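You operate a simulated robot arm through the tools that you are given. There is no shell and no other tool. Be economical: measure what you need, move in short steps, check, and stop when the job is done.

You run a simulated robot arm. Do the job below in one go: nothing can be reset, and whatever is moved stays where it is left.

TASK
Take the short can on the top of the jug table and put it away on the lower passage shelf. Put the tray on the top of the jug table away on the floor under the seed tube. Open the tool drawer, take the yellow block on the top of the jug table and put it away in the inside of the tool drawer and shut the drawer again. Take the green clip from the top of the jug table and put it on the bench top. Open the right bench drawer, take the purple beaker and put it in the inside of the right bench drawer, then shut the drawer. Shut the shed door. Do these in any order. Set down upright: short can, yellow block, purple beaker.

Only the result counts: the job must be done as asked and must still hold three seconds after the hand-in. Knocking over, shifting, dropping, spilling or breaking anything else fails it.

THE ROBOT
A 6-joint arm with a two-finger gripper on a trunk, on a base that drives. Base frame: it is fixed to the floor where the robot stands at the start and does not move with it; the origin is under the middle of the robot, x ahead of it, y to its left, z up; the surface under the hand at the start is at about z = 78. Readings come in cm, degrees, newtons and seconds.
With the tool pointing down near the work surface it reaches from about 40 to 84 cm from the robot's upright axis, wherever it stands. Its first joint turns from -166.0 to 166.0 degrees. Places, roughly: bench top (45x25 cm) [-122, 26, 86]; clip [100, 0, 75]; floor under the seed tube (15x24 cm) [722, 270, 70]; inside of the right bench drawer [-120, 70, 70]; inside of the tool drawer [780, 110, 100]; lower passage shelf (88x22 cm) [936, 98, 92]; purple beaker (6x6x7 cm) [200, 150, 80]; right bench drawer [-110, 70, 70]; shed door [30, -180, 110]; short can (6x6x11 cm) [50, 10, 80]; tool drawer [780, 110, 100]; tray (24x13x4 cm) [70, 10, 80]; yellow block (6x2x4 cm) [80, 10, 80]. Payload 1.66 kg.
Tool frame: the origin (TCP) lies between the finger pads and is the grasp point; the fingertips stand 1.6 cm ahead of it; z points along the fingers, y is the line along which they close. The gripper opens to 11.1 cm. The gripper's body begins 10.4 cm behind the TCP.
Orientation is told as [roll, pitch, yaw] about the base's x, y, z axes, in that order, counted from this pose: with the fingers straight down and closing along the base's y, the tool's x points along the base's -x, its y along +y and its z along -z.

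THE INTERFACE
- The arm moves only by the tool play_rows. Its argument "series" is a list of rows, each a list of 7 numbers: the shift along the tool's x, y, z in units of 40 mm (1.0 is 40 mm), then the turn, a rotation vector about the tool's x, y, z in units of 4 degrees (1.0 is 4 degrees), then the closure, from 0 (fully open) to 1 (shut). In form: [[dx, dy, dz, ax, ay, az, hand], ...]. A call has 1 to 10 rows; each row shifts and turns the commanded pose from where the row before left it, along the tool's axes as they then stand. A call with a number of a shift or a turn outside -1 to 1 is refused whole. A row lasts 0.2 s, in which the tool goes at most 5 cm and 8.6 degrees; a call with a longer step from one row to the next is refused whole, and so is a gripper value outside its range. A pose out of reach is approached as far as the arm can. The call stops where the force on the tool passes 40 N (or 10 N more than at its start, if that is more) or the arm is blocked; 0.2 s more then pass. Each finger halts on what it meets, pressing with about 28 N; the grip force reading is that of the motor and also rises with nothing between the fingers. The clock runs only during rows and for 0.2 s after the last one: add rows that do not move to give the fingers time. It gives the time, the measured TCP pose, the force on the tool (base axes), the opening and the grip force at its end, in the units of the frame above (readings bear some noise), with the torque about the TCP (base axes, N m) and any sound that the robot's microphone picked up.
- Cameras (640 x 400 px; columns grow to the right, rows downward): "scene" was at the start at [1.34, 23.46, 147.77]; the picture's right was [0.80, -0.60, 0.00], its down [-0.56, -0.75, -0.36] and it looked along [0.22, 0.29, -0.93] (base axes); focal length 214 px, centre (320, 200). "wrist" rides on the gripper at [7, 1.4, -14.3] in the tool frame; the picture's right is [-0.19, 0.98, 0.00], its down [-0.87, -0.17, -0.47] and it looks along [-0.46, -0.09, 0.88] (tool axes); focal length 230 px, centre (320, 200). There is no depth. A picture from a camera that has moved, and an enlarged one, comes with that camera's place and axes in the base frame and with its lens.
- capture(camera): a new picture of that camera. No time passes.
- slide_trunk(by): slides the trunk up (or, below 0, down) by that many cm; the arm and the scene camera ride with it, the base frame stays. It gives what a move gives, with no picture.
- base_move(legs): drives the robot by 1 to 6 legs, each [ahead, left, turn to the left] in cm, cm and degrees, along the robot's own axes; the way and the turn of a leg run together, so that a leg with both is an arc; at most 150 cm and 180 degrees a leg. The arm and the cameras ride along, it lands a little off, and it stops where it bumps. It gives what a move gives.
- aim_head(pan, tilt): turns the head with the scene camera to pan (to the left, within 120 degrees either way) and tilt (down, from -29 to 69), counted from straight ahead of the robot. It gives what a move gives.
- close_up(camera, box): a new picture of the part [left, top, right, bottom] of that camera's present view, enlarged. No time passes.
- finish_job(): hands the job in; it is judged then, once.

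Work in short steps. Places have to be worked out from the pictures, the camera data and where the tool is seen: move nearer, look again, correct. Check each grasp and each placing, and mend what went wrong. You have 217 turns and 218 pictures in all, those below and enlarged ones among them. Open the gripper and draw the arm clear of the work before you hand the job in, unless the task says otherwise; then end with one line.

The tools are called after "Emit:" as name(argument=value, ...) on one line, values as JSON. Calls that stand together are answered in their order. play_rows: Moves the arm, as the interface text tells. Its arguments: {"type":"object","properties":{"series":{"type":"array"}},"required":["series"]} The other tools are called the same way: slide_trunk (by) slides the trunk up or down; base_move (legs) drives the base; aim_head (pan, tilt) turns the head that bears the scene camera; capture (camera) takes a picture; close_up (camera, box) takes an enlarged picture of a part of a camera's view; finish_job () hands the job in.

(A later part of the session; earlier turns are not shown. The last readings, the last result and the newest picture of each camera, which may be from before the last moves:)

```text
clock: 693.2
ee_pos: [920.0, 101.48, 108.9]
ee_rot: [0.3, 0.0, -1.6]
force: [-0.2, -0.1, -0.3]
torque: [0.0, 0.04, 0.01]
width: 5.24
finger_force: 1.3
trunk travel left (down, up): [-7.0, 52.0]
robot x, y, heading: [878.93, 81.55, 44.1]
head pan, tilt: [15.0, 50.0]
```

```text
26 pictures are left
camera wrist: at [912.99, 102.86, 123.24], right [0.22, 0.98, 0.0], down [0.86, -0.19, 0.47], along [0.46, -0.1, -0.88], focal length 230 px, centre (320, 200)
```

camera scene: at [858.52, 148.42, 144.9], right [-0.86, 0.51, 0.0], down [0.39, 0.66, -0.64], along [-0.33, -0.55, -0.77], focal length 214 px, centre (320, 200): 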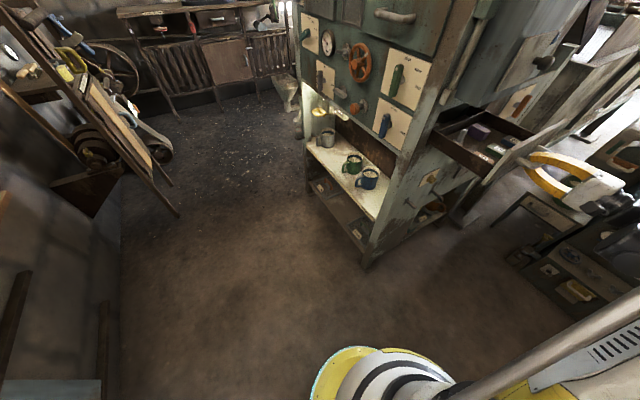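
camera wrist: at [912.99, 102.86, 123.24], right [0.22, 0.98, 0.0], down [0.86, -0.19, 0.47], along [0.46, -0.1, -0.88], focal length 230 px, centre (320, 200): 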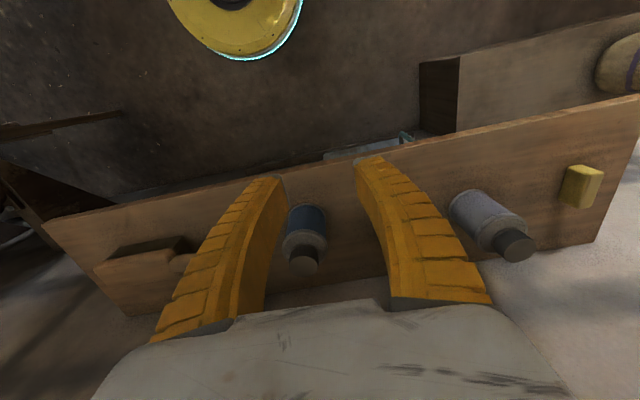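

Block at (934,135.8). Move over it above the cans.

Emit:
play_rows(series=[[-0.33, 0.87, 0, 0, 0, -0.3, 0.55], [-0.33, 0.87, 0, 0, 0, 0, 0.55], [-0.33, 0.87, 0, 0, 0, 0, 0.55], [-0.33, 0.87, 0, 0, 0, 0, 0.55], [-0.33, 0.87, 0, 0, 0, 0, 0.55], [-0.33, 0.87, 0, 0, 0, 0, 0.55], [-0.33, 0.87, 0, 0, 0, 0, 0.55], [-0.33, 0.87, 0, 0, 0, 0, 0.55], [-0.33, 0.87, 0, 0, 0, 0, 0.55], [-0.33, 0.77, 0, 0, 0, 0, 0.55]])

Emit:
capture(camera="wrist")

```text
clock: 695.4
ee_pos: [933.48, 135.96, 109.08]
ee_rot: [0.2, 0.0, -0.3]
force: [0.6, 1.1, 0.3]
torque: [0.0, 0.01, 0.03]
width: 5.21
finger_force: 1.4
trunk travel left (down, up): [-7.0, 52.0]
robot x, y, heading: [878.07, 81.39, 43.9]
head pan, tilt: [15.0, 50.0]
```

```text
25 pictures are left
camera wrist: at [926.44, 137.11, 123.29], right [0.19, 0.98, 0.0], down [0.86, -0.17, 0.47], along [0.46, -0.09, -0.88], focal length 230 px, centre (320, 200)
```

wrist: 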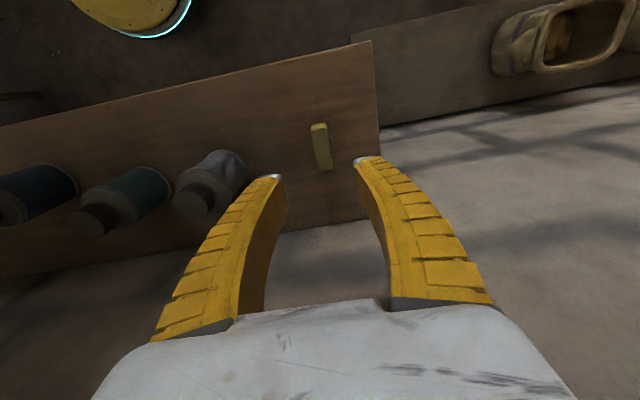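

Descend to z≈95 (gripping slightly higher on the block), grip and lift.

Emit:
play_rows(series=[[-0.15, 0, 1, 0, 0, 0, 0.55], [0, 0, 1, 0, 0, 0, 0.55], [0, 0, 1, 0, 0, 0, 0.55], [0, 0, 0.5, 0, 0, 0, 0.55], [0, 0, 0, 0, 0, 0, 1], [0, 0, 0, 0, 0, 0, 1], [0, 0, 0, 0, 0, 0, 1], [0, 0, -1, 0, 0, 0, 1], [0, 0, -1, 0, 0, 0, 1], [0, 0, -1, 0, 0, 0, 1]])

Emit:
capture(camera="wrist")

```text
clock: 697.6
ee_pos: [934.04, 135.78, 107.14]
ee_rot: [0.2, 0.1, -0.2]
force: [0.7, 0.3, -0.8]
torque: [-0.04, -0.01, 0.03]
width: 1.37
finger_force: 27.7
trunk travel left (down, up): [-7.0, 52.0]
robot x, y, heading: [878.24, 81.13, 44.1]
head pan, tilt: [15.0, 50.0]
```

```text
24 pictures are left
camera wrist: at [927.02, 137.01, 121.41], right [0.19, 0.98, 0.0], down [0.86, -0.17, 0.47], along [0.46, -0.09, -0.88], focal length 230 px, centre (320, 200)
```

wrist: 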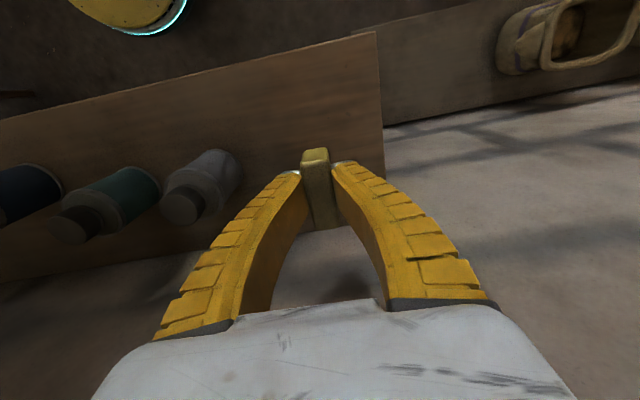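

Held. Lift a bit more, retract, and return to the tool drawer.

Emit:
play_rows(series=[[0, 0, -1, 0, 0, 0, 1], [0, 0, -1, 0, 0, 0, 1], [0.4, -0.87, 0, 0, 0, 0, 1], [0.4, -0.87, 0, 0, 0, 0, 1], [0.4, -0.87, 0, 0, 0, 0, 1], [0.4, -0.87, 0, 0, 0, 0, 1], [0.4, -0.87, 0, 0, 0, 0, 1], [0.4, -0.87, 0, 0, 0, 0, 1], [0.4, -0.87, 0, 0, 0, 0, 1], [0.4, -0.87, 0, 0, 0, 0, 1]])

Emit:
slide_trunk(by=15)

Emit:
base_move(legs=[[37, 84, 0], [0, 0, -90], [0, 0, -90]])

```text
clock: 699.8
ee_pos: [934.04, 117.72, 116.88]
ee_rot: [0.1, 0.2, -0.3]
force: [0.1, -0.1, -1.6]
torque: [0.01, -0.03, 0.0]
width: 1.37
finger_force: 27.2
out of reach, approached as far as the arm can: row 2, 5, 6, 7, 8, 9, 10
trunk travel left (down, up): [-7.0, 52.0]
robot x, y, heading: [878.51, 81.29, 44.2]
head pan, tilt: [15.0, 50.0]
```

```text
clock: 701.5
ee_pos: [934.02, 117.71, 124.55]
ee_rot: [0.6, 0.5, -2.4]
force: [-0.2, -0.2, -0.6]
torque: [-0.06, -0.05, -0.03]
width: 1.36
finger_force: 28.1
trunk travel left (down, up): [-20.9, 38.1]
robot x, y, heading: [870.61, 80.67, 43.5]
head pan, tilt: [15.0, 50.0]
stopped: the arm was blocked; the commanded pose is now the measured one
```

```text
clock: 712.6
ee_pos: [809.06, 101.46, 124.91]
ee_rot: [0.8, 0.6, -148.0]
force: [8.9, 0.6, -0.5]
torque: [-0.22, 1.32, 0.02]
width: 1.37
finger_force: 28.1
trunk travel left (down, up): [-20.9, 38.1]
robot x, y, heading: [838.79, 167.78, -104.0]
head pan, tilt: [15.0, 50.0]
stopped in leg 3: the force on the tool passed its limit at 119 N (the readings are from after the stop); the commanded pose is now the measured one
```

The arm got blocked under the upper shelf, then bumped the panel. Swing back a little and inspect both.

Emit:
base_move(legs=[[0, 0, 20]])

Emit:
aim_head(pan=105, tilt=0)

Emit:
capture(camera="scene")

```text
clock: 714.1
ee_pos: [833.5, 95.08, 124.86]
ee_rot: [0.7, 0.7, -128.0]
force: [0.4, 0.3, 0.0]
torque: [0.01, 0.02, -0.03]
width: 1.37
finger_force: 27.4
trunk travel left (down, up): [-20.9, 38.1]
robot x, y, heading: [839.46, 167.76, -84.1]
head pan, tilt: [15.0, 50.0]
```

```text
clock: 715.8
ee_pos: [833.35, 95.12, 124.86]
ee_rot: [0.7, 0.7, -127.9]
force: [-0.4, 0.5, -1.2]
torque: [0.02, 0.01, 0.01]
width: 1.36
finger_force: 27.8
trunk travel left (down, up): [-20.9, 38.1]
robot x, y, heading: [839.6, 167.89, -84.0]
head pan, tilt: [105.0, 0.0]
```

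```text
23 pictures are left
camera scene: at [866.32, 174.96, 168.61], right [0.36, -0.93, 0.0], down [0.0, 0.0, -1.0], along [0.93, 0.36, 0.0], focal length 214 px, centre (320, 200)
```

scene: 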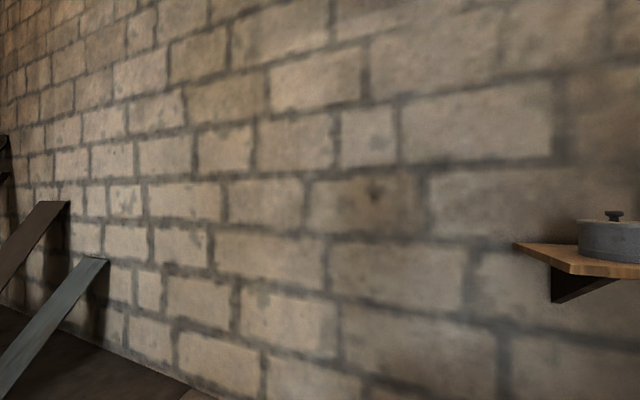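

Emit:
aim_head(pan=70, tilt=15)

Emit:
capture(camera="scene")

```text
clock: 716.8
ee_pos: [833.36, 95.19, 124.88]
ee_rot: [0.8, 0.7, -128.0]
force: [0.1, -0.2, -0.2]
torque: [0.0, 0.0, 0.02]
width: 1.38
finger_force: 28.2
trunk travel left (down, up): [-20.9, 38.1]
robot x, y, heading: [838.92, 168.02, -84.0]
head pan, tilt: [70.0, 15.0]
```

```text
22 pictures are left
camera scene: at [866.98, 169.49, 166.2], right [-0.24, -0.97, 0.0], down [-0.25, 0.06, -0.97], along [0.94, -0.23, -0.26], focal length 214 px, centre (320, 200)
```

scene: 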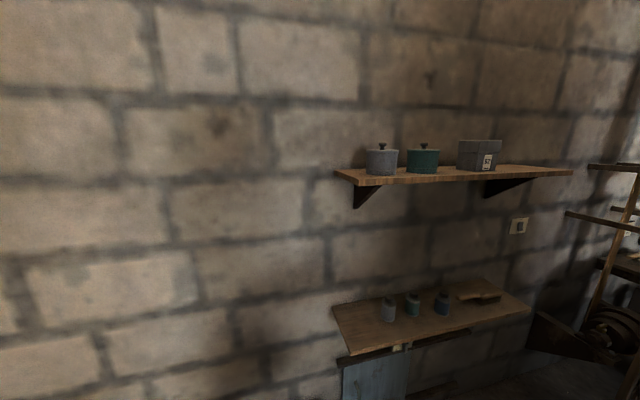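

Everything there looks undisturbed. Retract the arm, then turn to the drawer-facing heading.

Emit:
play_rows(series=[[0.7, -0.55, 0, 0, 0, 0, 1], [0.7, -0.55, 0, 0, 0, 0, 1], [0.7, -0.55, 0, 0, 0, 0, 1], [0.7, -0.55, 0, 0, 0, 0, 1], [0.7, -0.55, 0, 0, 0, 0, 1], [0.7, -0.55, 0, 0, 0, 0, 1], [0.7, -0.55, 0, 0, 0, 0, 1]])

Emit:
slide_trunk(by=6)

Emit:
base_move(legs=[[0, -8, 0], [0, 0, -52]])

Emit:
capture(camera="wrist")

```text
clock: 718.4
ee_pos: [832.95, 101.79, 130.72]
ee_rot: [0.7, 0.8, -127.9]
force: [0.3, -0.2, -0.6]
torque: [0.02, -0.01, -0.01]
width: 1.34
finger_force: 27.8
out of reach, approached as far as the arm can: row 1, 2, 3, 4, 5, 6, 7
trunk travel left (down, up): [-20.9, 38.1]
robot x, y, heading: [839.21, 167.61, -83.9]
head pan, tilt: [70.0, 15.0]
```

```text
clock: 719.4
ee_pos: [832.84, 101.73, 136.67]
ee_rot: [0.7, 0.8, -127.9]
force: [-0.5, -0.5, -1.1]
torque: [0.02, 0.02, 0.03]
width: 1.37
finger_force: 27.8
trunk travel left (down, up): [-26.9, 32.1]
robot x, y, heading: [839.18, 167.68, -84.1]
head pan, tilt: [70.0, 15.0]
```

```text
clock: 721.5
ee_pos: [807.91, 105.02, 136.7]
ee_rot: [1.1, 1.1, -143.3]
force: [6.6, -1.7, -3.8]
torque: [0.31, 0.88, 0.19]
width: 1.34
finger_force: 27.5
trunk travel left (down, up): [-26.9, 32.1]
robot x, y, heading: [831.75, 166.73, -100.4]
head pan, tilt: [70.0, 15.0]
stopped in leg 2: the force on the tool passed its limit at 113 N (the readings are from after the stop); the commanded pose is now the measured one
```

```text
21 pictures are left
camera wrist: at [813.84, 108.02, 151.22], right [0.43, -0.9, 0.02], down [-0.81, -0.38, 0.45], along [-0.4, -0.21, -0.89], focal length 230 px, centre (320, 200)
```

wrist: 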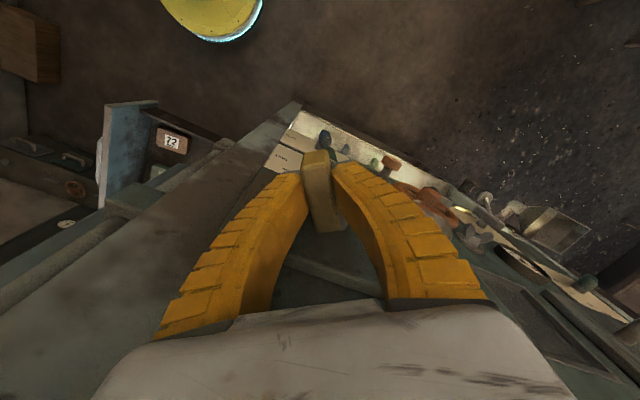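

I must not chain past an unreached move. Swing back left, lower the hand, then try retracting again and check.

Emit:
base_move(legs=[[0, 0, 22]])

Emit:
play_rows(series=[[0, 0, 0.8, 0, 0, 0, 1], [0, 0, 0.8, 0, 0, 0, 1], [0.5, -0.4, 0, 0, 0, 0, 1], [0.5, -0.4, 0, 0, 0, 0, 1]])

```text
clock: 723.1
ee_pos: [832.45, 100.57, 136.77]
ee_rot: [1.2, 1.0, -121.6]
force: [0.8, 0.4, -0.8]
torque: [0.02, -0.02, -0.01]
width: 1.39
finger_force: 28.3
trunk travel left (down, up): [-26.9, 32.1]
robot x, y, heading: [831.3, 166.94, -78.4]
head pan, tilt: [70.0, 15.0]
```

```text
clock: 724.1
ee_pos: [832.36, 100.61, 136.71]
ee_rot: [1.2, 1.1, -121.5]
force: [-1.0, -0.5, -0.8]
torque: [0.01, 0.0, 0.01]
width: 1.36
finger_force: 28.0
out of reach, approached as far as the arm can: row 1, 2, 3, 4
trunk travel left (down, up): [-26.9, 32.1]
robot x, y, heading: [831.18, 166.99, -78.7]
head pan, tilt: [70.0, 15.0]
```

Test which directions free the arm.

Emit:
play_rows(series=[[0, 0, -0.5, 0, 0, 0, 1], [0, 0, -0.5, 0, 0, 0, 1]])

Emit:
play_rows(series=[[0, 0, 0, 0, 0, -1, 1], [0, 0, 0, 0, 0, -1, 1]])

Emit:
play_rows(series=[[-0.5, 0.4, 0, 0, 0, 0, 1], [-0.5, 0.4, 0, 0, 0, 0, 1]])

```text
clock: 724.7
ee_pos: [832.19, 100.51, 140.8]
ee_rot: [1.2, 1.1, -121.6]
force: [-1.0, -0.4, -0.8]
torque: [-0.03, 0.0, 0.0]
width: 1.37
finger_force: 28.7
trunk travel left (down, up): [-26.9, 32.1]
robot x, y, heading: [831.61, 166.61, -78.7]
head pan, tilt: [70.0, 15.0]
```

```text
clock: 725.3
ee_pos: [832.2, 100.6, 140.73]
ee_rot: [1.3, 1.0, -113.6]
force: [0.5, -0.2, -1.2]
torque: [0.02, 0.04, -0.01]
width: 1.38
finger_force: 28.0
trunk travel left (down, up): [-26.9, 32.1]
robot x, y, heading: [831.75, 167.01, -78.7]
head pan, tilt: [70.0, 15.0]
```

```text
clock: 725.9
ee_pos: [833.51, 95.64, 140.81]
ee_rot: [1.4, 1.0, -113.6]
force: [0.1, -0.1, 0.0]
torque: [0.02, 0.0, 0.01]
width: 1.35
finger_force: 27.8
trunk travel left (down, up): [-26.9, 32.1]
robot x, y, heading: [831.29, 166.8, -78.6]
head pan, tilt: [70.0, 15.0]
```

Emit:
aim_head(pan=0, tilt=35)

Emit:
capture(camera="scene")

```text
clock: 727.3
ee_pos: [833.58, 95.64, 140.82]
ee_rot: [1.2, 1.0, -113.6]
force: [-0.5, -0.4, -0.2]
torque: [-0.01, -0.04, 0.0]
width: 1.38
finger_force: 28.3
trunk travel left (down, up): [-26.9, 32.1]
robot x, y, heading: [831.42, 167.01, -78.7]
head pan, tilt: [0.0, 35.0]
```

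```text
20 pictures are left
camera scene: at [851.25, 163.98, 169.0], right [-0.98, -0.2, 0.0], down [-0.11, 0.56, -0.82], along [0.16, -0.8, -0.57], focal length 214 px, centre (320, 200)
```

scene: 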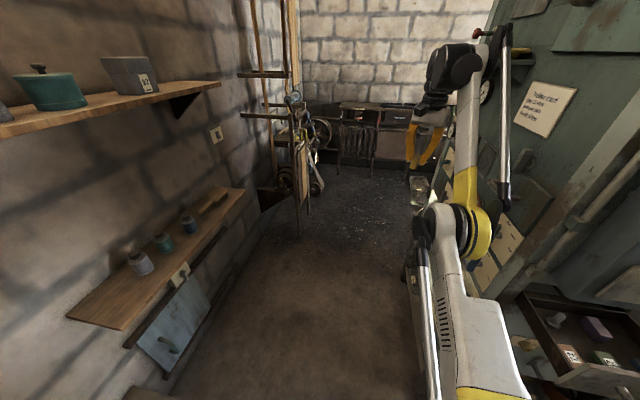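

The arm flipped to an elbow-down posture. Straighten it outward over free floor, then come down and back in to flip it back.

Emit:
play_rows(series=[[-0.91, 0.4, 0, 0, 0, 0, 1], [-0.91, 0.4, 0, 0, 0, 0, 1], [-0.91, 0.4, 0, 0, 0, 0, 1], [-0.91, 0.4, 0, 0, 0, 0, 1], [-0.91, 0.4, 0, 0, 0, 0, 1]])

Emit:
play_rows(series=[[0, 0, 0.8, 0, 0, 0, 1], [0, 0, 0.8, 0, 0, 0, 1], [0, 0, 0.8, 0, 0, 0, 1]])

Emit:
play_rows(series=[[0.91, -0.4, 0, 0, 0, 0, 1], [0.91, -0.4, 0, 0, 0, 0, 1], [0.91, -0.4, 0, 0, 0, 0, 1], [0.91, -0.4, 0, 0, 0, 0, 1]])

```text
clock: 728.5
ee_pos: [833.5, 91.74, 137.8]
ee_rot: [1.3, 1.0, -113.6]
force: [0.2, 0.2, 0.2]
torque: [0.03, -0.01, 0.0]
width: 1.38
finger_force: 27.6
out of reach, approached as far as the arm can: row 1, 2, 3, 4, 5
trunk travel left (down, up): [-26.9, 32.1]
robot x, y, heading: [831.63, 166.81, -78.6]
head pan, tilt: [0.0, 35.0]
```

```text
clock: 729.3
ee_pos: [833.8, 90.98, 129.05]
ee_rot: [1.3, 1.1, -113.6]
force: [0.3, 0.5, 0.2]
torque: [-0.01, -0.01, 0.01]
width: 1.38
finger_force: 27.6
out of reach, approached as far as the arm can: row 3
trunk travel left (down, up): [-26.9, 32.1]
robot x, y, heading: [831.56, 166.73, -78.7]
head pan, tilt: [0.0, 35.0]
```

```text
clock: 730.3
ee_pos: [833.69, 100.78, 136.84]
ee_rot: [1.3, 1.0, -113.6]
force: [-0.2, 0.1, -0.2]
torque: [0.01, 0.02, -0.01]
width: 1.37
finger_force: 28.1
out of reach, approached as far as the arm can: row 1, 2, 3, 4
trunk travel left (down, up): [-26.9, 32.1]
robot x, y, heading: [831.51, 166.88, -78.8]
head pan, tilt: [0.0, 35.0]
```

Try again: extend to the boundary, go much lower, then inward.

Emit:
play_rows(series=[[-0.91, 0.4, 0, 0, 0, 0, 1], [-0.91, 0.4, 0, 0, 0, 0, 1], [-0.91, 0.4, 0.3, 0, 0, 0, 1], [-0.5, 0.2, 0.8, 0, 0, 0, 1], [0, 0, 1, 0, 0, 0, 1], [0, 0, 1, 0, 0, 0, 1], [0, 0, 1, 0, 0, 0, 1], [0, 0, 1, 0, 0, 0, 1], [0, 0, 1, 0, 0, 0, 1], [0, 0, 1, 0, 0, 0, 1]])

Emit:
play_rows(series=[[0, 0, 1, 0, 0, 0, 1], [0.45, -0.2, 0.8, 0, 0, 0, 1], [0.9, -0.4, 0, 0, 0, 0, 1], [0.9, -0.4, 0, 0, 0, 0, 1]])

```text
clock: 732.5
ee_pos: [834.6, 88.55, 107.32]
ee_rot: [1.2, 1.0, -113.6]
force: [-0.3, -0.4, -1.1]
torque: [0.03, -0.01, 0.0]
width: 1.34
finger_force: 28.4
out of reach, approached as far as the arm can: row 3
trunk travel left (down, up): [-26.9, 32.1]
robot x, y, heading: [830.92, 167.2, -78.5]
head pan, tilt: [0.0, 35.0]
```

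```text
clock: 733.5
ee_pos: [834.71, 98.49, 100.39]
ee_rot: [1.3, 0.8, -113.6]
force: [-0.1, 0.8, -1.3]
torque: [-0.01, 0.03, -0.01]
width: 1.37
finger_force: 27.8
trunk travel left (down, up): [-26.9, 32.1]
robot x, y, heading: [831.32, 167.01, -78.9]
head pan, tilt: [0.0, 35.0]
```

Flipped back: low and inward works. Raise and retract, checking.

Emit:
play_rows(series=[[0.9, -0.4, 0, 0, 0, 0, 1], [0.9, -0.4, 0, 0, 0, 0, 1], [0.9, -0.4, 0, 0, 0, 0, 1], [0.9, -0.4, 0, 0, 0, 0, 1], [0, 0, -1, 0, 0, 0, 1], [0, 0, -1, 0, 0, 0, 1], [0, 0, -1, 0, 0, 0, 1], [0, 0, -1, 0, 0, 0, 1], [0, 0, -1, 0, 0, 0, 1], [0, 0, -1, 0, 0, 0, 1]])

```text
clock: 735.7
ee_pos: [833.88, 113.94, 124.5]
ee_rot: [1.3, 0.9, -113.6]
force: [-0.8, 0.8, 0.6]
torque: [-0.01, -0.03, 0.05]
width: 1.38
finger_force: 27.9
trunk travel left (down, up): [-26.9, 32.1]
robot x, y, heading: [831.04, 166.67, -78.8]
head pan, tilt: [0.0, 35.0]
```

Good. Raise, shift the base away from the machine, and turn toward the drawer.

Emit:
slide_trunk(by=6)

Emit:
base_move(legs=[[0, 17, 0], [0, 0, -56.7]])

```text
clock: 736.7
ee_pos: [833.89, 113.92, 130.46]
ee_rot: [1.3, 0.9, -113.5]
force: [-0.9, -0.9, -1.0]
torque: [0.01, 0.01, 0.03]
width: 1.38
finger_force: 28.3
trunk travel left (down, up): [-32.9, 26.1]
robot x, y, heading: [831.23, 167.03, -78.9]
head pan, tilt: [0.0, 35.0]
```

```text
clock: 740.7
ee_pos: [804.91, 139.36, 130.47]
ee_rot: [1.2, 0.9, -170.9]
force: [-0.2, 0.6, -1.3]
torque: [0.01, -0.02, 0.01]
width: 1.38
finger_force: 28.1
trunk travel left (down, up): [-32.9, 26.1]
robot x, y, heading: [848.16, 170.27, -136.1]
head pan, tilt: [0.0, 35.0]
```

Align yaw, lean 16°, then move to above the front part of the drawer at (787.7,131) and look.

Emit:
play_rows(series=[[0, 0, 0, 0, 0, 1, 1], [0, 0, 0, 0, 0, 1, 1], [0, 0, 0, -1, 0, 0.25, 1], [0, 0, 0, -1, 0, 0, 1], [0, 0, 0, -1, 0, 0, 1], [0, 0, 0, -1, 0, 0, 1], [-1, 0.4, 0.12, 0, 0, 0, 1], [-1, 0.4, 0.12, 0, 0, 0, 1], [-1, 0.4, 0.12, 0, 0, 0, 1], [-1, 0.4, 0.12, 0, 0, 0, 1]])

Emit:
play_rows(series=[[-0.3, 0.3, 0.1, 0, 0, 0, 1], [0, -0.27, 0.95, 0, 0, 0, 1], [0, -0.27, 0.95, 0, 0, 0, 1], [0, -0.27, 0.95, 0, 0, 0, 1]])

Emit:
capture(camera="wrist")

```text
clock: 742.9
ee_pos: [788.65, 132.7, 130.01]
ee_rot: [17.1, 1.2, -179.9]
force: [-0.3, 0.5, -1.5]
torque: [-0.04, -0.05, -0.02]
width: 1.39
finger_force: 28.5
trunk travel left (down, up): [-32.9, 26.1]
robot x, y, heading: [847.8, 169.83, -136.0]
head pan, tilt: [0.0, 35.0]
```

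```text
clock: 743.9
ee_pos: [787.79, 131.18, 118.25]
ee_rot: [17.1, 1.2, -179.8]
force: [-0.7, 0.7, -0.8]
torque: [-0.02, -0.01, -0.02]
width: 1.36
finger_force: 27.8
trunk travel left (down, up): [-32.9, 26.1]
robot x, y, heading: [848.13, 170.36, -135.9]
head pan, tilt: [0.0, 35.0]
```

```text
19 pictures are left
camera wrist: at [794.42, 134.02, 132.43], right [-0.19, -0.94, 0.29], down [-0.87, 0.3, 0.38], along [-0.44, -0.17, -0.88], focal length 230 px, centre (320, 200)
```

wrist: 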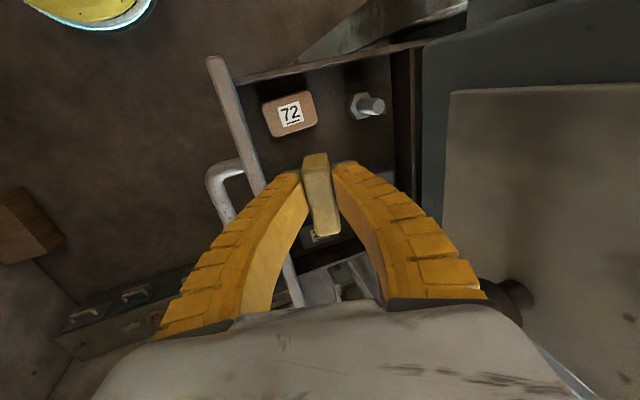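

Lane between the tags and the bolt/purple block confirmed (y≈121.6–126.4). Lower to z≈109, then slide in toward -y.

Emit:
play_rows(series=[[0, -0.27, 0.95, 0, 0, 0, 1], [0, -0.27, 0.95, 0, 0, 0, 1], [0, -0.09, 0.3, 0, 0, 0, 1], [0, 0.45, 0.13, 0, 0, 0, 1], [0, 0.45, 0.13, 0, 0, 0, 1], [0, 0.42, 0.12, 0, 0, 0, 1]])

Emit:
capture(camera="wrist")

```text
clock: 744.5
ee_pos: [788.04, 131.08, 111.27]
ee_rot: [17.3, 1.1, 180.0]
force: [-1.7, 1.0, 23.6]
torque: [0.89, 0.22, -0.01]
width: 1.1
finger_force: 27.9
trunk travel left (down, up): [-32.9, 26.1]
robot x, y, heading: [847.75, 170.1, -135.9]
head pan, tilt: [0.0, 35.0]
stopped in row 3: the force on the tool passed its limit at 68 N (the readings are from after the stop); the commanded pose is now the measured one
```

```text
18 pictures are left
camera wrist: at [794.72, 133.99, 125.4], right [-0.2, -0.94, 0.29], down [-0.87, 0.3, 0.38], along [-0.45, -0.18, -0.88], focal length 230 px, centre (320, 200)
```

wrist: 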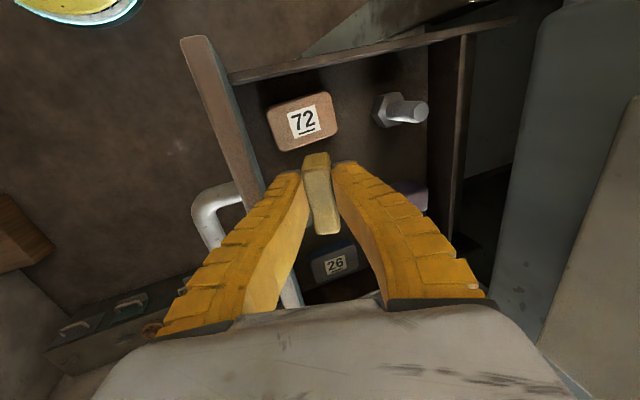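

The block touched the green tag (top z≈107.5), so heights are ~4 cm greater than assumed. Raise, then slide 4.8 cm to -y into the lane.

Emit:
play_rows(series=[[0, 0.1, -0.4, 0, 0, 0, 1], [0, 0.45, 0.13, 0, 0, 0, 1], [0, 0.45, 0.13, 0, 0, 0, 1], [0, 0.25, 0.07, 0, 0, 0, 1]])

Emit:
capture(camera="wrist")

```text
clock: 745.5
ee_pos: [787.95, 126.19, 112.73]
ee_rot: [17.2, 1.0, 180.1]
force: [-0.1, 0.4, -0.7]
torque: [0.03, -0.01, -0.03]
width: 1.38
finger_force: 28.0
trunk travel left (down, up): [-32.9, 26.1]
robot x, y, heading: [848.47, 170.1, -135.8]
head pan, tilt: [0.0, 35.0]
```

```text
17 pictures are left
camera wrist: at [794.58, 129.06, 126.94], right [-0.2, -0.94, 0.29], down [-0.87, 0.3, 0.38], along [-0.45, -0.18, -0.88], focal length 230 px, centre (320, 200)
```

wrist: 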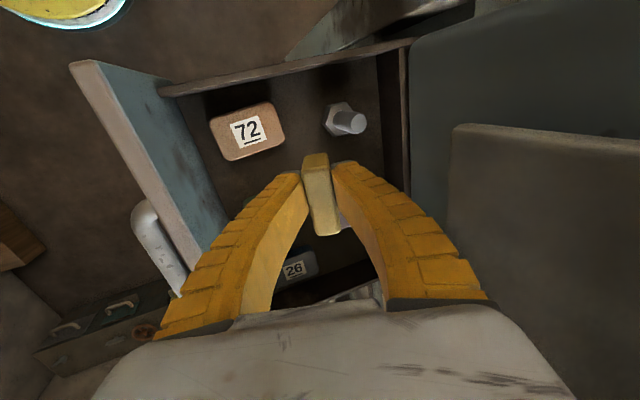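

Shift +1.2 cm in x (clear of the purple block) and descend in small steps.

Emit:
play_rows(series=[[0.3, 0, 0, 0, 0, 0, 1], [0, -0.11, 0.38, 0, 0, 0, 1], [0, -0.11, 0.38, 0, 0, 0, 1], [0, -0.06, 0.19, 0, 0, 0, 1]])

Emit:
play_rows(series=[[0, -0.04, 0.12, 0, 0, 0, 1], [0, -0.04, 0.12, 0, 0, 0, 1], [0, -0.04, 0.12, 0, 0, 0, 1]])

```text
clock: 746.5
ee_pos: [789.11, 126.16, 108.81]
ee_rot: [17.3, 1.1, 180.0]
force: [-0.1, 0.2, -1.1]
torque: [-0.05, 0.02, 0.0]
width: 1.36
finger_force: 27.6
trunk travel left (down, up): [-32.9, 26.1]
robot x, y, heading: [848.11, 170.3, -136.0]
head pan, tilt: [0.0, 35.0]
```

```text
clock: 747.3
ee_pos: [789.22, 126.28, 107.27]
ee_rot: [17.2, 1.1, 180.0]
force: [0.3, 0.5, -1.2]
torque: [-0.03, 0.01, 0.02]
width: 1.35
finger_force: 28.2
trunk travel left (down, up): [-32.9, 26.1]
robot x, y, heading: [848.43, 170.02, -136.2]
head pan, tilt: [0.0, 35.0]
```

Below tag height with no contact, so the block is in the lane. Continue to the floor.

Emit:
play_rows(series=[[0, -0.04, 0.12, 0, 0, 0, 1], [0, -0.04, 0.12, 0, 0, 0, 1], [0, -0.04, 0.12, 0, 0, 0, 1]])

Emit:
capture(camera="wrist")

```text
clock: 748.1
ee_pos: [789.32, 126.17, 105.99]
ee_rot: [17.4, 1.0, 180.0]
force: [-11.0, -12.8, 36.6]
torque: [0.38, -0.21, -0.03]
width: 1.78
finger_force: 28.4
trunk travel left (down, up): [-32.9, 26.1]
robot x, y, heading: [847.84, 170.12, -135.9]
head pan, tilt: [0.0, 35.0]
```

```text
16 pictures are left
camera wrist: at [795.99, 129.1, 120.16], right [-0.2, -0.94, 0.29], down [-0.87, 0.3, 0.39], along [-0.45, -0.18, -0.88], focal length 230 px, centre (320, 200)
```

wrist: 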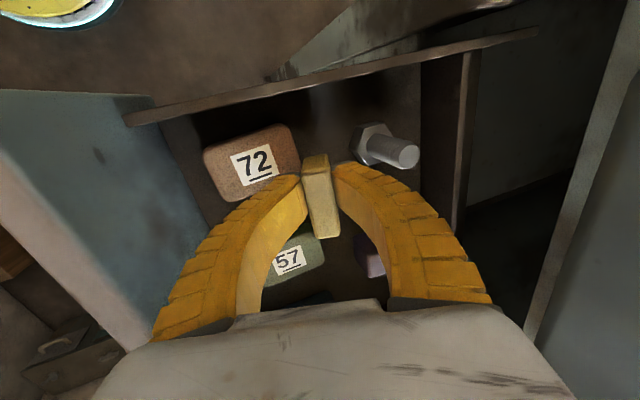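

The block is on the drawer floor between the tags and the bolt. Ease off, open slightly, and withdraw along the tool axis.

Emit:
play_rows(series=[[0, 0.02, -0.06, 0, 0, 0, 0.9], [0, 0, 0, 0, 0, 0, 0.82], [0, 0, 0, 0, 0, 0, 0.76], [0, 0, 0, 0, 0, 0, 0.74], [0, 0, -0.3, 0, 0, 0, 0.74], [0, 0, -0.5, 0, 0, 0, 0.74], [0, 0, -0.8, 0, 0, 0, 0.74], [0, 0, -1, 0, 0, 0, 0.74], [0, 0, -1, 0, 0, 0, 0.74]])

Emit:
capture(camera="wrist")

```text
clock: 750.1
ee_pos: [789.06, 130.59, 119.84]
ee_rot: [17.3, 1.1, 180.0]
force: [0.2, -0.1, 0.6]
torque: [-0.01, 0.01, 0.02]
width: 3.14
finger_force: 1.4
trunk travel left (down, up): [-32.9, 26.1]
robot x, y, heading: [847.83, 170.03, -136.3]
head pan, tilt: [0.0, 35.0]
```

```text
15 pictures are left
camera wrist: at [795.7, 133.53, 134.05], right [-0.2, -0.94, 0.29], down [-0.87, 0.3, 0.38], along [-0.45, -0.18, -0.88], focal length 230 px, centre (320, 200)
```

wrist: 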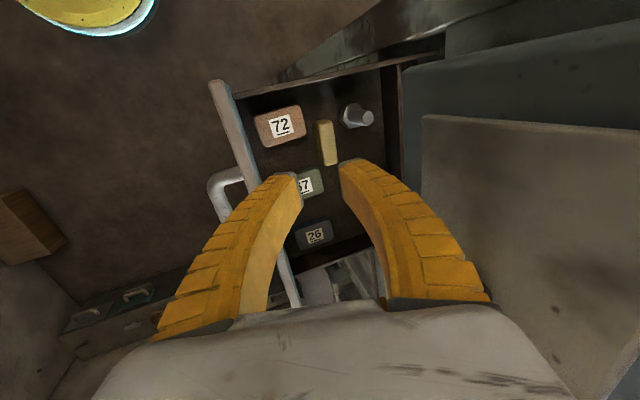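

The block stands upright in the drawer. Now move out over the front, lean the hand ~57°, and get in front of the drawer to push it shut.

Emit:
play_rows(series=[[0, -0.2, -0.8, 0, 0, 0, 1], [-0.2, -0.95, -0.29, 0, 0, 0, 1], [-0.2, -0.95, -0.29, 0, 0, 0, 1], [-0.2, -0.95, -0.29, 0, 0, 0, 1], [-0.2, -0.95, -0.29, 0, 0, 0, 1], [-0.2, -0.95, -0.29, 0, 0, 0, 1]])

Emit:
play_rows(series=[[0, 0, 0, -1, 0, 0, 1], [0, 0, 0, -1, 0, 0, 1], [0, 0, 0, -1, 0, 0, 1], [0, 0, 0, -1, 0, 0, 1], [0, 0, 0, -1, 0, 0, 1], [0, 0, 0, -1, 0, 0, 1], [0, 0, 0, -1, 0, 0, 1], [0, 0, 0, -1, 0, 0, 1], [0, 0, 0, -1, 0, 0, 1], [0, 0, 0, -1, 0, 0, 1]])

Emit:
play_rows(series=[[0, -0.84, 0.545, 0, 0, 0, 1], [0, -0.84, 0.545, 0, 0, 0, 1], [0, -0.84, 0.545, 0, 0, 0, 1], [0, -0.4, 0.27, 0, 0, 0, 1]])

Emit:
capture(camera="wrist")

```text
clock: 751.5
ee_pos: [784.88, 152.25, 122.41]
ee_rot: [17.4, 1.1, 180.0]
force: [0.0, 0.0, 0.1]
torque: [0.0, 0.0, 0.03]
width: 0.0
finger_force: 28.1
trunk travel left (down, up): [-32.9, 26.1]
robot x, y, heading: [847.85, 170.09, -136.0]
head pan, tilt: [0.0, 35.0]
```

```text
clock: 753.7
ee_pos: [784.91, 152.17, 122.49]
ee_rot: [57.3, 1.0, 180.1]
force: [0.0, 0.1, 0.5]
torque: [-0.02, 0.0, -0.04]
width: 0.0
finger_force: 28.3
trunk travel left (down, up): [-32.9, 26.1]
robot x, y, heading: [848.07, 170.35, -136.0]
head pan, tilt: [0.0, 35.0]
```

```text
clock: 754.7
ee_pos: [785.42, 152.0, 108.44]
ee_rot: [57.4, 1.0, 180.0]
force: [1.0, 0.2, 0.1]
torque: [0.0, 0.02, -0.02]
width: 0.0
finger_force: 28.1
trunk travel left (down, up): [-32.9, 26.1]
robot x, y, heading: [848.24, 170.34, -136.2]
head pan, tilt: [0.0, 35.0]
```

```text
14 pictures are left
camera wrist: at [792.09, 163.3, 117.49], right [-0.21, -0.53, 0.82], down [-0.87, 0.49, 0.1], along [-0.45, -0.69, -0.56], focal length 230 px, centre (320, 200)
```

wrist: 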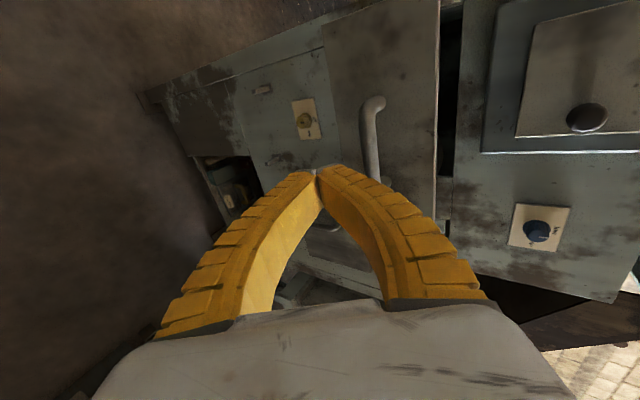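

Lower to z≈105 (tip below the bar, hand passing under the duct) and push toward -y.

Emit:
play_rows(series=[[0, -0.71, 0.46, 0, 0, 0, 1], [0, 0.5, 0.77, 0, 0, 0, 1], [0, 0.5, 0.77, 0, 0, 0, 1], [0, 0.4, 0.6, 0, 0, 0, 1], [0, 0.3, 0.46, 0, 0, 0, 1], [0, 0.3, 0.46, 0, 0, 0, 1], [0, 0.3, 0.46, 0, 0, 0, 1], [0, 0.3, 0.46, 0, 0, 0, 1], [0, 0.3, 0.46, 0, 0, 0, 1], [0, 0.3, 0.46, 0, 0, 0, 1]])

Emit:
play_rows(series=[[0, 0.27, 0.42, 0, 0, 0, 1], [0, 0.27, 0.42, 0, 0, 0, 1], [0, 0.27, 0.42, 0, 0, 0, 1], [0, 0.27, 0.42, 0, 0, 0, 1], [0, 0.27, 0.42, 0, 0, 0, 1], [0, 0.2, 0.3, 0, 0, 0, 1], [0, 0.2, 0.3, 0, 0, 0, 1]])

Emit:
capture(camera="wrist")

```text
clock: 756.9
ee_pos: [785.19, 128.53, 105.38]
ee_rot: [57.3, 1.1, 180.0]
force: [0.5, 0.2, -0.8]
torque: [-0.03, 0.0, 0.02]
width: 0.01
finger_force: 28.4
trunk travel left (down, up): [-32.9, 26.1]
robot x, y, heading: [848.37, 170.22, -136.0]
head pan, tilt: [0.0, 35.0]
```

```text
clock: 757.9
ee_pos: [785.14, 121.8, 105.09]
ee_rot: [56.7, 1.0, 180.0]
force: [3.2, 14.2, -1.3]
torque: [-0.18, 0.03, 0.15]
width: 0.0
finger_force: 28.1
trunk travel left (down, up): [-32.9, 26.1]
robot x, y, heading: [847.99, 170.27, -136.2]
head pan, tilt: [0.0, 35.0]
stopped in row 5: the force on the tool passed its limit at 51 N (the readings are from after the stop); the commanded pose is now the measured one
```

```text
13 pictures are left
camera wrist: at [791.96, 132.87, 114.11], right [-0.21, -0.54, 0.82], down [-0.87, 0.49, 0.1], along [-0.45, -0.69, -0.57], focal length 230 px, centre (320, 200)
```

wrist: 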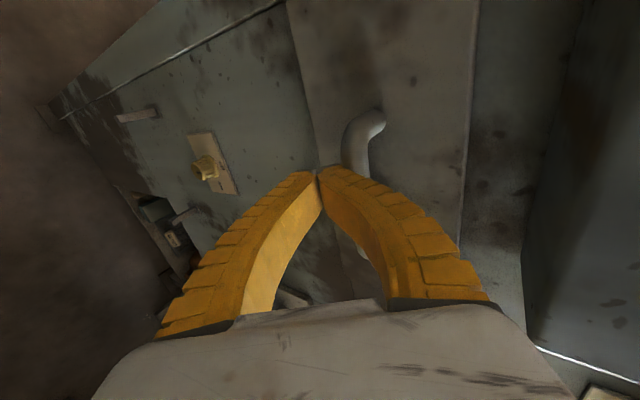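

Stopped at 51 N, about where the handle sits when shut. Push once more lightly and check with the scene camera.

Emit:
play_rows(series=[[0, 0.1, 0.15, 0, 0, 0, 1], [0, 0.1, 0.15, 0, 0, 0, 1], [0, 0.1, 0.15, 0, 0, 0, 1]])

Emit:
play_rows(series=[[0, -0.5, -0.77, 0, 0, 0, 1], [0, -0.5, -0.77, 0, 0, 0, 1], [0, -0.5, -0.77, 0, 0, 0, 1], [0, -0.5, -0.77, 0, 0, 0, 1], [0, -0.5, -0.77, 0, 0, 0, 1]])

Emit:
capture(camera="wrist")

```text
clock: 758.4
ee_pos: [785.08, 121.39, 104.7]
ee_rot: [56.4, 1.0, 179.8]
force: [2.4, 14.4, -3.7]
torque: [-0.16, 0.06, 0.13]
width: 0.0
finger_force: 27.6
trunk travel left (down, up): [-32.9, 26.1]
robot x, y, heading: [847.99, 170.08, -136.2]
head pan, tilt: [0.0, 35.0]
stopped in row 2: the force on the tool passed its limit at 47 N (the readings are from after the stop); the commanded pose is now the measured one
```

```text
clock: 759.6
ee_pos: [785.17, 139.55, 105.0]
ee_rot: [56.5, 1.0, 179.9]
force: [0.8, -0.2, 0.0]
torque: [-0.03, 0.0, -0.01]
width: 0.0
finger_force: 28.1
trunk travel left (down, up): [-32.9, 26.1]
robot x, y, heading: [848.15, 170.24, -136.3]
head pan, tilt: [0.0, 35.0]
```

```text
12 pictures are left
camera wrist: at [791.96, 150.72, 114.08], right [-0.21, -0.54, 0.82], down [-0.87, 0.49, 0.1], along [-0.45, -0.69, -0.57], focal length 230 px, centre (320, 200)
```

wrist: 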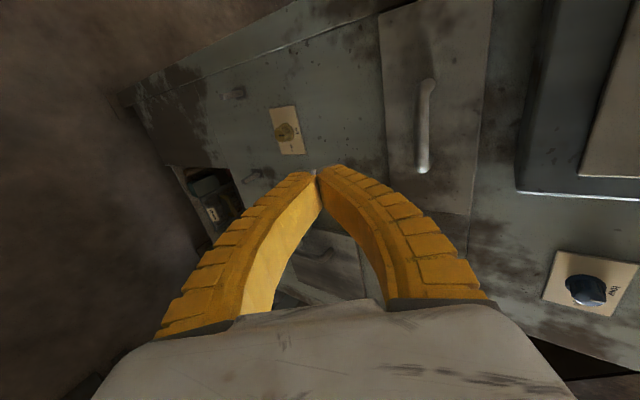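

The tool drawer is flush shut with the block inside. Last item: the tray. Straighten the hand, retract, and confirm before driving.

Emit:
play_rows(series=[[0, -0.5, -0.77, 1, 0, 0, 1], [0, 0, 0, 1, 0, 0, 1], [0, 0, 0, 1, 0, 0, 1], [0, 0, 0, 1, 0, 0, 1], [0, 0, 0, 1, 0, 0, 1], [0, 0, 0, 1, 0, 0, 1], [0, 0, 0, 1, 0, 0, 1], [0, 0, 0, 1, 0, 0, 1], [0, 0, 0, 1, 0, 0, 1], [0, 0, 0, 1, 0, 0, 1]])

Emit:
play_rows(series=[[0, 0, 0, 1, 0.25, 0, 0.5], [0, 0, 0, 1, 0, 0, 0.5], [0, 0, 0, 1, 0, 0, 0.5], [0, 0, 0, 1, 0, 0, 0.5], [0, 0, -1, 0.05, 0, 0, 0.5], [0, 0, -1, 0, 0, 0, 0.5], [0.93, -0.2, 0, 0, 0, 0, 0.5], [0.93, -0.2, 0, 0, 0, 0, 0.5], [0.93, -0.2, 0, 0, 0, 0, 0.5], [0.93, -0.2, 0, 0, 0, 0, 0.5]])

Emit:
play_rows(series=[[0.93, -0.2, 0, 0, 0, 0, 0.5], [0.93, -0.2, 0, 0, 0, 0, 0.5]])

```text
clock: 761.8
ee_pos: [785.17, 143.14, 105.0]
ee_rot: [16.4, 1.0, 179.8]
force: [0.7, -0.1, -0.3]
torque: [0.03, -0.01, 0.01]
width: 0.0
finger_force: 27.6
trunk travel left (down, up): [-32.9, 26.1]
robot x, y, heading: [848.24, 170.41, -136.1]
head pan, tilt: [0.0, 35.0]
```

```text
clock: 764.0
ee_pos: [799.99, 146.45, 113.64]
ee_rot: [0.3, 2.1, -179.8]
force: [-0.3, 0.7, 0.9]
torque: [0.02, 0.03, 0.0]
width: 5.79
finger_force: 1.9
trunk travel left (down, up): [-32.9, 26.1]
robot x, y, heading: [847.47, 170.05, -136.1]
head pan, tilt: [0.0, 35.0]
```

```text
clock: 764.6
ee_pos: [807.28, 147.9, 113.94]
ee_rot: [0.3, 2.0, -179.9]
force: [-1.0, -0.8, -0.2]
torque: [0.0, 0.01, 0.03]
width: 5.76
finger_force: 1.3
trunk travel left (down, up): [-32.9, 26.1]
robot x, y, heading: [847.98, 170.63, -136.3]
head pan, tilt: [0.0, 35.0]
```

Before leaving, take a look at the seed-tube floor spot from here.

Emit:
aim_head(pan=-82, tilt=25)

Emit:
close_up(camera="scene", box=[210, 100, 430, 240])

```text
clock: 766.1
ee_pos: [807.21, 148.02, 113.69]
ee_rot: [0.3, 1.9, -179.9]
force: [0.4, -0.7, -0.8]
torque: [0.01, -0.01, 0.01]
width: 5.77
finger_force: 1.4
trunk travel left (down, up): [-32.9, 26.1]
robot x, y, heading: [847.71, 170.03, -136.2]
head pan, tilt: [-82.0, 25.0]
```

```text
2.86 times, centred on (320, 170) of scene
camera zoom: at [855.41, 163.68, 176.58], right [0.62, 0.79, 0.0], down [0.33, -0.26, -0.91], along [-0.71, 0.56, -0.42], focal length 613 px, centre (320, 286)
```

zoom: 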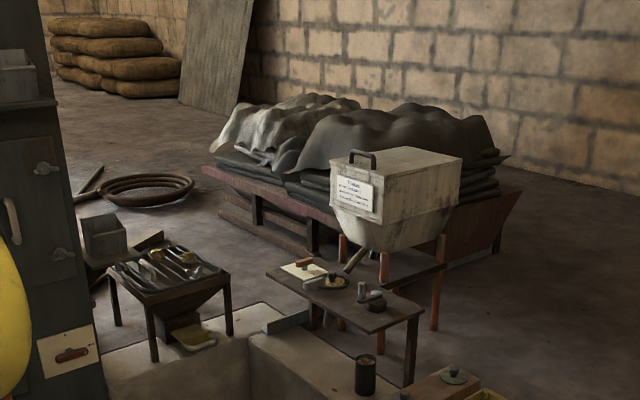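

The spot (722,270) is open platform floor in front of the table under the hopper's spout; the 24 cm side runs along x. Now drive back to the jug table (same proven route).

Emit:
base_move(legs=[[0, 0, -44], [-28, 73, 0], [0, 52, 0]])

Emit:
base_move(legs=[[24, 22, 0], [14, 56, 0], [118, 0, 0], [60, -9, 0], [140, 0, 0]])

```text
clock: 775.0
ee_pos: [830.15, 58.28, 113.87]
ee_rot: [0.3, 1.9, 135.7]
force: [-0.4, -0.5, -0.1]
torque: [0.0, 0.0, 0.0]
width: 5.76
finger_force: 1.6
trunk travel left (down, up): [-32.9, 26.1]
robot x, y, heading: [874.73, 45.3, 179.8]
head pan, tilt: [-82.0, 25.0]
```

```text
clock: 777.0
ee_pos: [809.5, 39.52, 113.64]
ee_rot: [-0.4, 2.3, 134.8]
force: [7.3, 6.8, -17.7]
torque: [-0.61, 0.21, -0.21]
width: 5.76
finger_force: 1.3
trunk travel left (down, up): [-32.9, 26.1]
robot x, y, heading: [853.71, 26.14, 179.0]
head pan, tilt: [-82.0, 25.0]
stopped in leg 1: the force on the tool passed its limit at 113 N (the readings are from after the stop); the commanded pose is now the measured one
```

Bumped something at the panel's left; back straight off and check it.

Emit:
base_move(legs=[[-20, 0, 0]])

Emit:
aim_head(pan=-5, tilt=35)

Emit:
capture(camera="scene")

```text
clock: 778.5
ee_pos: [829.31, 39.03, 113.79]
ee_rot: [-0.4, 2.2, 134.9]
force: [0.2, 0.2, -0.1]
torque: [0.01, 0.1, -0.03]
width: 5.77
finger_force: 1.0
trunk travel left (down, up): [-32.9, 26.1]
robot x, y, heading: [873.23, 25.63, 179.1]
head pan, tilt: [-82.0, 25.0]
```

```text
clock: 780.0
ee_pos: [829.26, 39.22, 113.65]
ee_rot: [-0.4, 2.1, 134.8]
force: [-0.3, 0.4, -0.6]
torque: [-0.01, 0.03, 0.01]
width: 5.78
finger_force: 1.7
trunk travel left (down, up): [-32.9, 26.1]
robot x, y, heading: [873.48, 25.68, 179.1]
head pan, tilt: [-5.0, 35.0]
```

```text
10 pictures are left
camera scene: at [866.17, 7.65, 175.0], right [0.11, 0.99, 0.0], down [0.57, -0.06, -0.82], along [-0.81, 0.09, -0.57], focal length 214 px, centre (320, 200)
```

scene: 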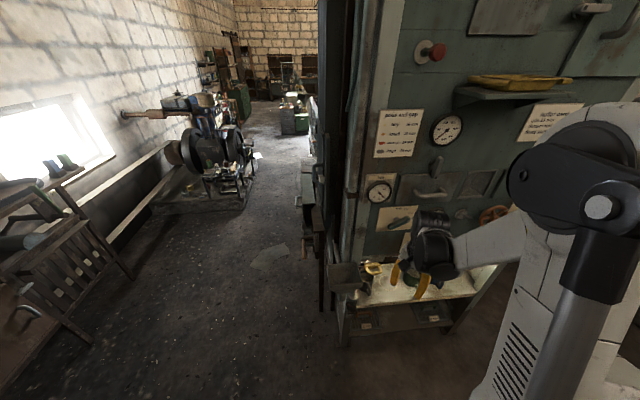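

Panel looks unchanged. Go around wider and continue.

Emit:
base_move(legs=[[0, 22, 0.9], [35, 37, 0], [118, 0, 0], [60, -9, 0], [140, 0, 0]])

Emit:
base_move(legs=[[135, 6, 0], [0, -116, 0], [150, 0, 0], [148, 0, 0]])

```text
clock: 799.5
ee_pos: [476.34, -4.72, 113.56]
ee_rot: [-0.4, 2.2, 134.1]
force: [-0.7, 0.5, -0.6]
torque: [-0.01, 0.03, 0.02]
width: 5.75
finger_force: 1.0
trunk travel left (down, up): [-32.9, 26.1]
robot x, y, heading: [520.25, -18.64, 178.5]
head pan, tilt: [-5.0, 35.0]
```

```text
clock: 825.9
ee_pos: [47.21, 127.33, 113.53]
ee_rot: [-0.5, 2.2, 132.5]
force: [0.0, -0.8, -0.9]
torque: [-0.01, 0.0, -0.02]
width: 5.74
finger_force: 1.8
trunk travel left (down, up): [-32.9, 26.1]
robot x, y, heading: [90.58, 112.38, 176.7]
head pan, tilt: [-5.0, 35.0]
```

Turn to face the table, approach, and set the hand with fingers closing along y.

Emit:
base_move(legs=[[0, 0, 93.3], [41, 6, 0]])

Emit:
play_rows(series=[[0, 0, 0, 0, -0.55, 1, 0.55], [0, 0, 0, 0, 0, 1, 0.55], [0, 0, 0, 0, 0, 1, 0.55], [0, 0, 0, 0, 0, 1, 0.55], [0, 0, 0, 0, 0, 1, 0.55], [0, 0, 0, 0, 0, 1, 0.55], [0, 0, 0, 0, 0, 1, 0.55], [0, 0, 0, 0, 0, 1, 0.55], [0, 0, 0, 0, 0, 1, 0.55], [0, 0, 0, 0, 0, 1, 0.55]])

Emit:
slide_trunk(by=-8)

```text
clock: 832.4
ee_pos: [84.97, 26.95, 113.61]
ee_rot: [-0.4, 2.2, -133.6]
force: [-0.4, -0.4, 0.5]
torque: [0.02, 0.0, 0.0]
width: 5.77
finger_force: 1.8
trunk travel left (down, up): [-32.9, 26.1]
robot x, y, heading: [96.98, 71.78, -89.4]
head pan, tilt: [-5.0, 35.0]
```

```text
clock: 834.6
ee_pos: [84.97, 27.08, 113.68]
ee_rot: [-0.4, -0.4, -173.7]
force: [0.4, -0.6, 0.5]
torque: [-0.01, -0.02, 0.02]
width: 5.21
finger_force: 1.2
trunk travel left (down, up): [-32.9, 26.1]
robot x, y, heading: [97.03, 71.56, -89.4]
head pan, tilt: [-5.0, 35.0]
```

```text
clock: 835.8
ee_pos: [85.0, 26.99, 105.65]
ee_rot: [-0.4, -0.3, -173.7]
force: [0.3, -0.4, -0.5]
torque: [0.01, 0.0, 0.04]
width: 5.21
finger_force: 1.3
trunk travel left (down, up): [-24.9, 34.1]
robot x, y, heading: [97.19, 71.56, -89.1]
head pan, tilt: [-5.0, 35.0]
```

Emit:
play_rows(series=[[-0.83, 0.54, 0, 0, 0, 0, 0.55], [-0.83, 0.54, 0, 0, 0, 0, 0.55], [-0.83, 0.54, 0, 0, 0, 0, 0.55], [-0.83, 0.54, 0, 0, 0, 0, 0.55], [-0.83, 0.54, 0, 0, 0, 0, 0.55], [-0.83, 0.54, 0, 0, 0, 0, 0.55], [0, 0, 0, 0, 0, 0.8, 0.55], [0, 0, 0, 0, 0, 0.7, 0.55]])

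Emit:
slide_trunk(by=-13)

Emit:
capture(camera="wrist")

```text
clock: 837.6
ee_pos: [66.67, 12.02, 105.71]
ee_rot: [-0.2, -0.3, -179.5]
force: [0.4, 0.0, 0.7]
torque: [0.0, -0.01, 0.01]
width: 5.23
finger_force: 1.7
trunk travel left (down, up): [-24.9, 34.1]
robot x, y, heading: [97.14, 71.53, -89.4]
head pan, tilt: [-5.0, 35.0]
```

```text
clock: 839.1
ee_pos: [66.73, 11.96, 92.69]
ee_rot: [-0.3, -0.2, -179.6]
force: [0.2, -0.1, -0.7]
torque: [-0.01, 0.01, -0.03]
width: 5.2
finger_force: 1.9
trunk travel left (down, up): [-11.9, 47.1]
robot x, y, heading: [97.43, 71.44, -89.5]
head pan, tilt: [-5.0, 35.0]
```

```text
9 pictures are left
camera wrist: at [73.7, 10.59, 106.92], right [-0.18, -0.98, 0.0], down [-0.86, 0.16, 0.48], along [-0.47, 0.09, -0.88], focal length 230 px, centre (320, 200)
```

wrist: 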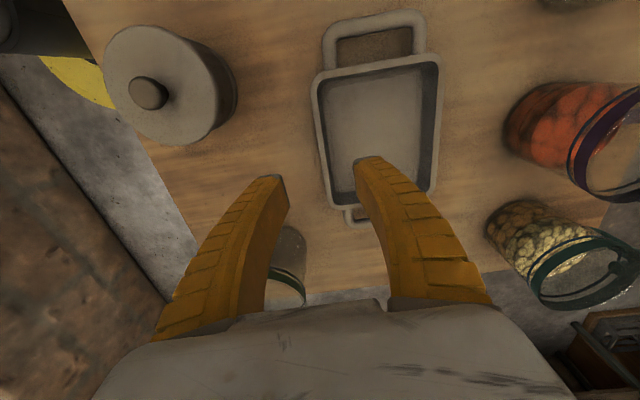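

Near rim is at y≈11.4, centre x≈66.2. Shift slightly, descend to z≈80.8 astride the wall and grip.

Emit:
play_rows(series=[[-0.1, 0.15, 0.8, 0, 0, 0, 0.55], [0, 0, 1, 0, 0, 0, 0.55], [0, 0, 0.8, 0, 0, 0, 0.55], [0, 0, 0.37, 0, 0, 0, 0.55]])

Emit:
play_rows(series=[[0, 0, 0, 0, 0, 0, 1], [0, 0, 0, 0, 0, 0, 1], [0, 0, 0, 0, 0, 0, 1]])

```text
clock: 840.1
ee_pos: [66.18, 11.49, 80.82]
ee_rot: [-0.3, -0.2, -179.6]
force: [-1.1, -0.2, -1.0]
torque: [-0.01, 0.0, 0.02]
width: 5.23
finger_force: 1.2
trunk travel left (down, up): [-11.9, 47.1]
robot x, y, heading: [96.93, 71.48, -89.6]
head pan, tilt: [-5.0, 35.0]
```

```text
clock: 841.0
ee_pos: [66.27, 11.47, 80.74]
ee_rot: [-0.4, -0.2, -179.6]
force: [0.5, -1.3, 3.3]
torque: [-0.05, -0.18, -0.16]
width: 0.6
finger_force: 28.4
trunk travel left (down, up): [-11.9, 47.1]
robot x, y, heading: [96.97, 71.25, -89.4]
head pan, tilt: [-5.0, 35.0]
```

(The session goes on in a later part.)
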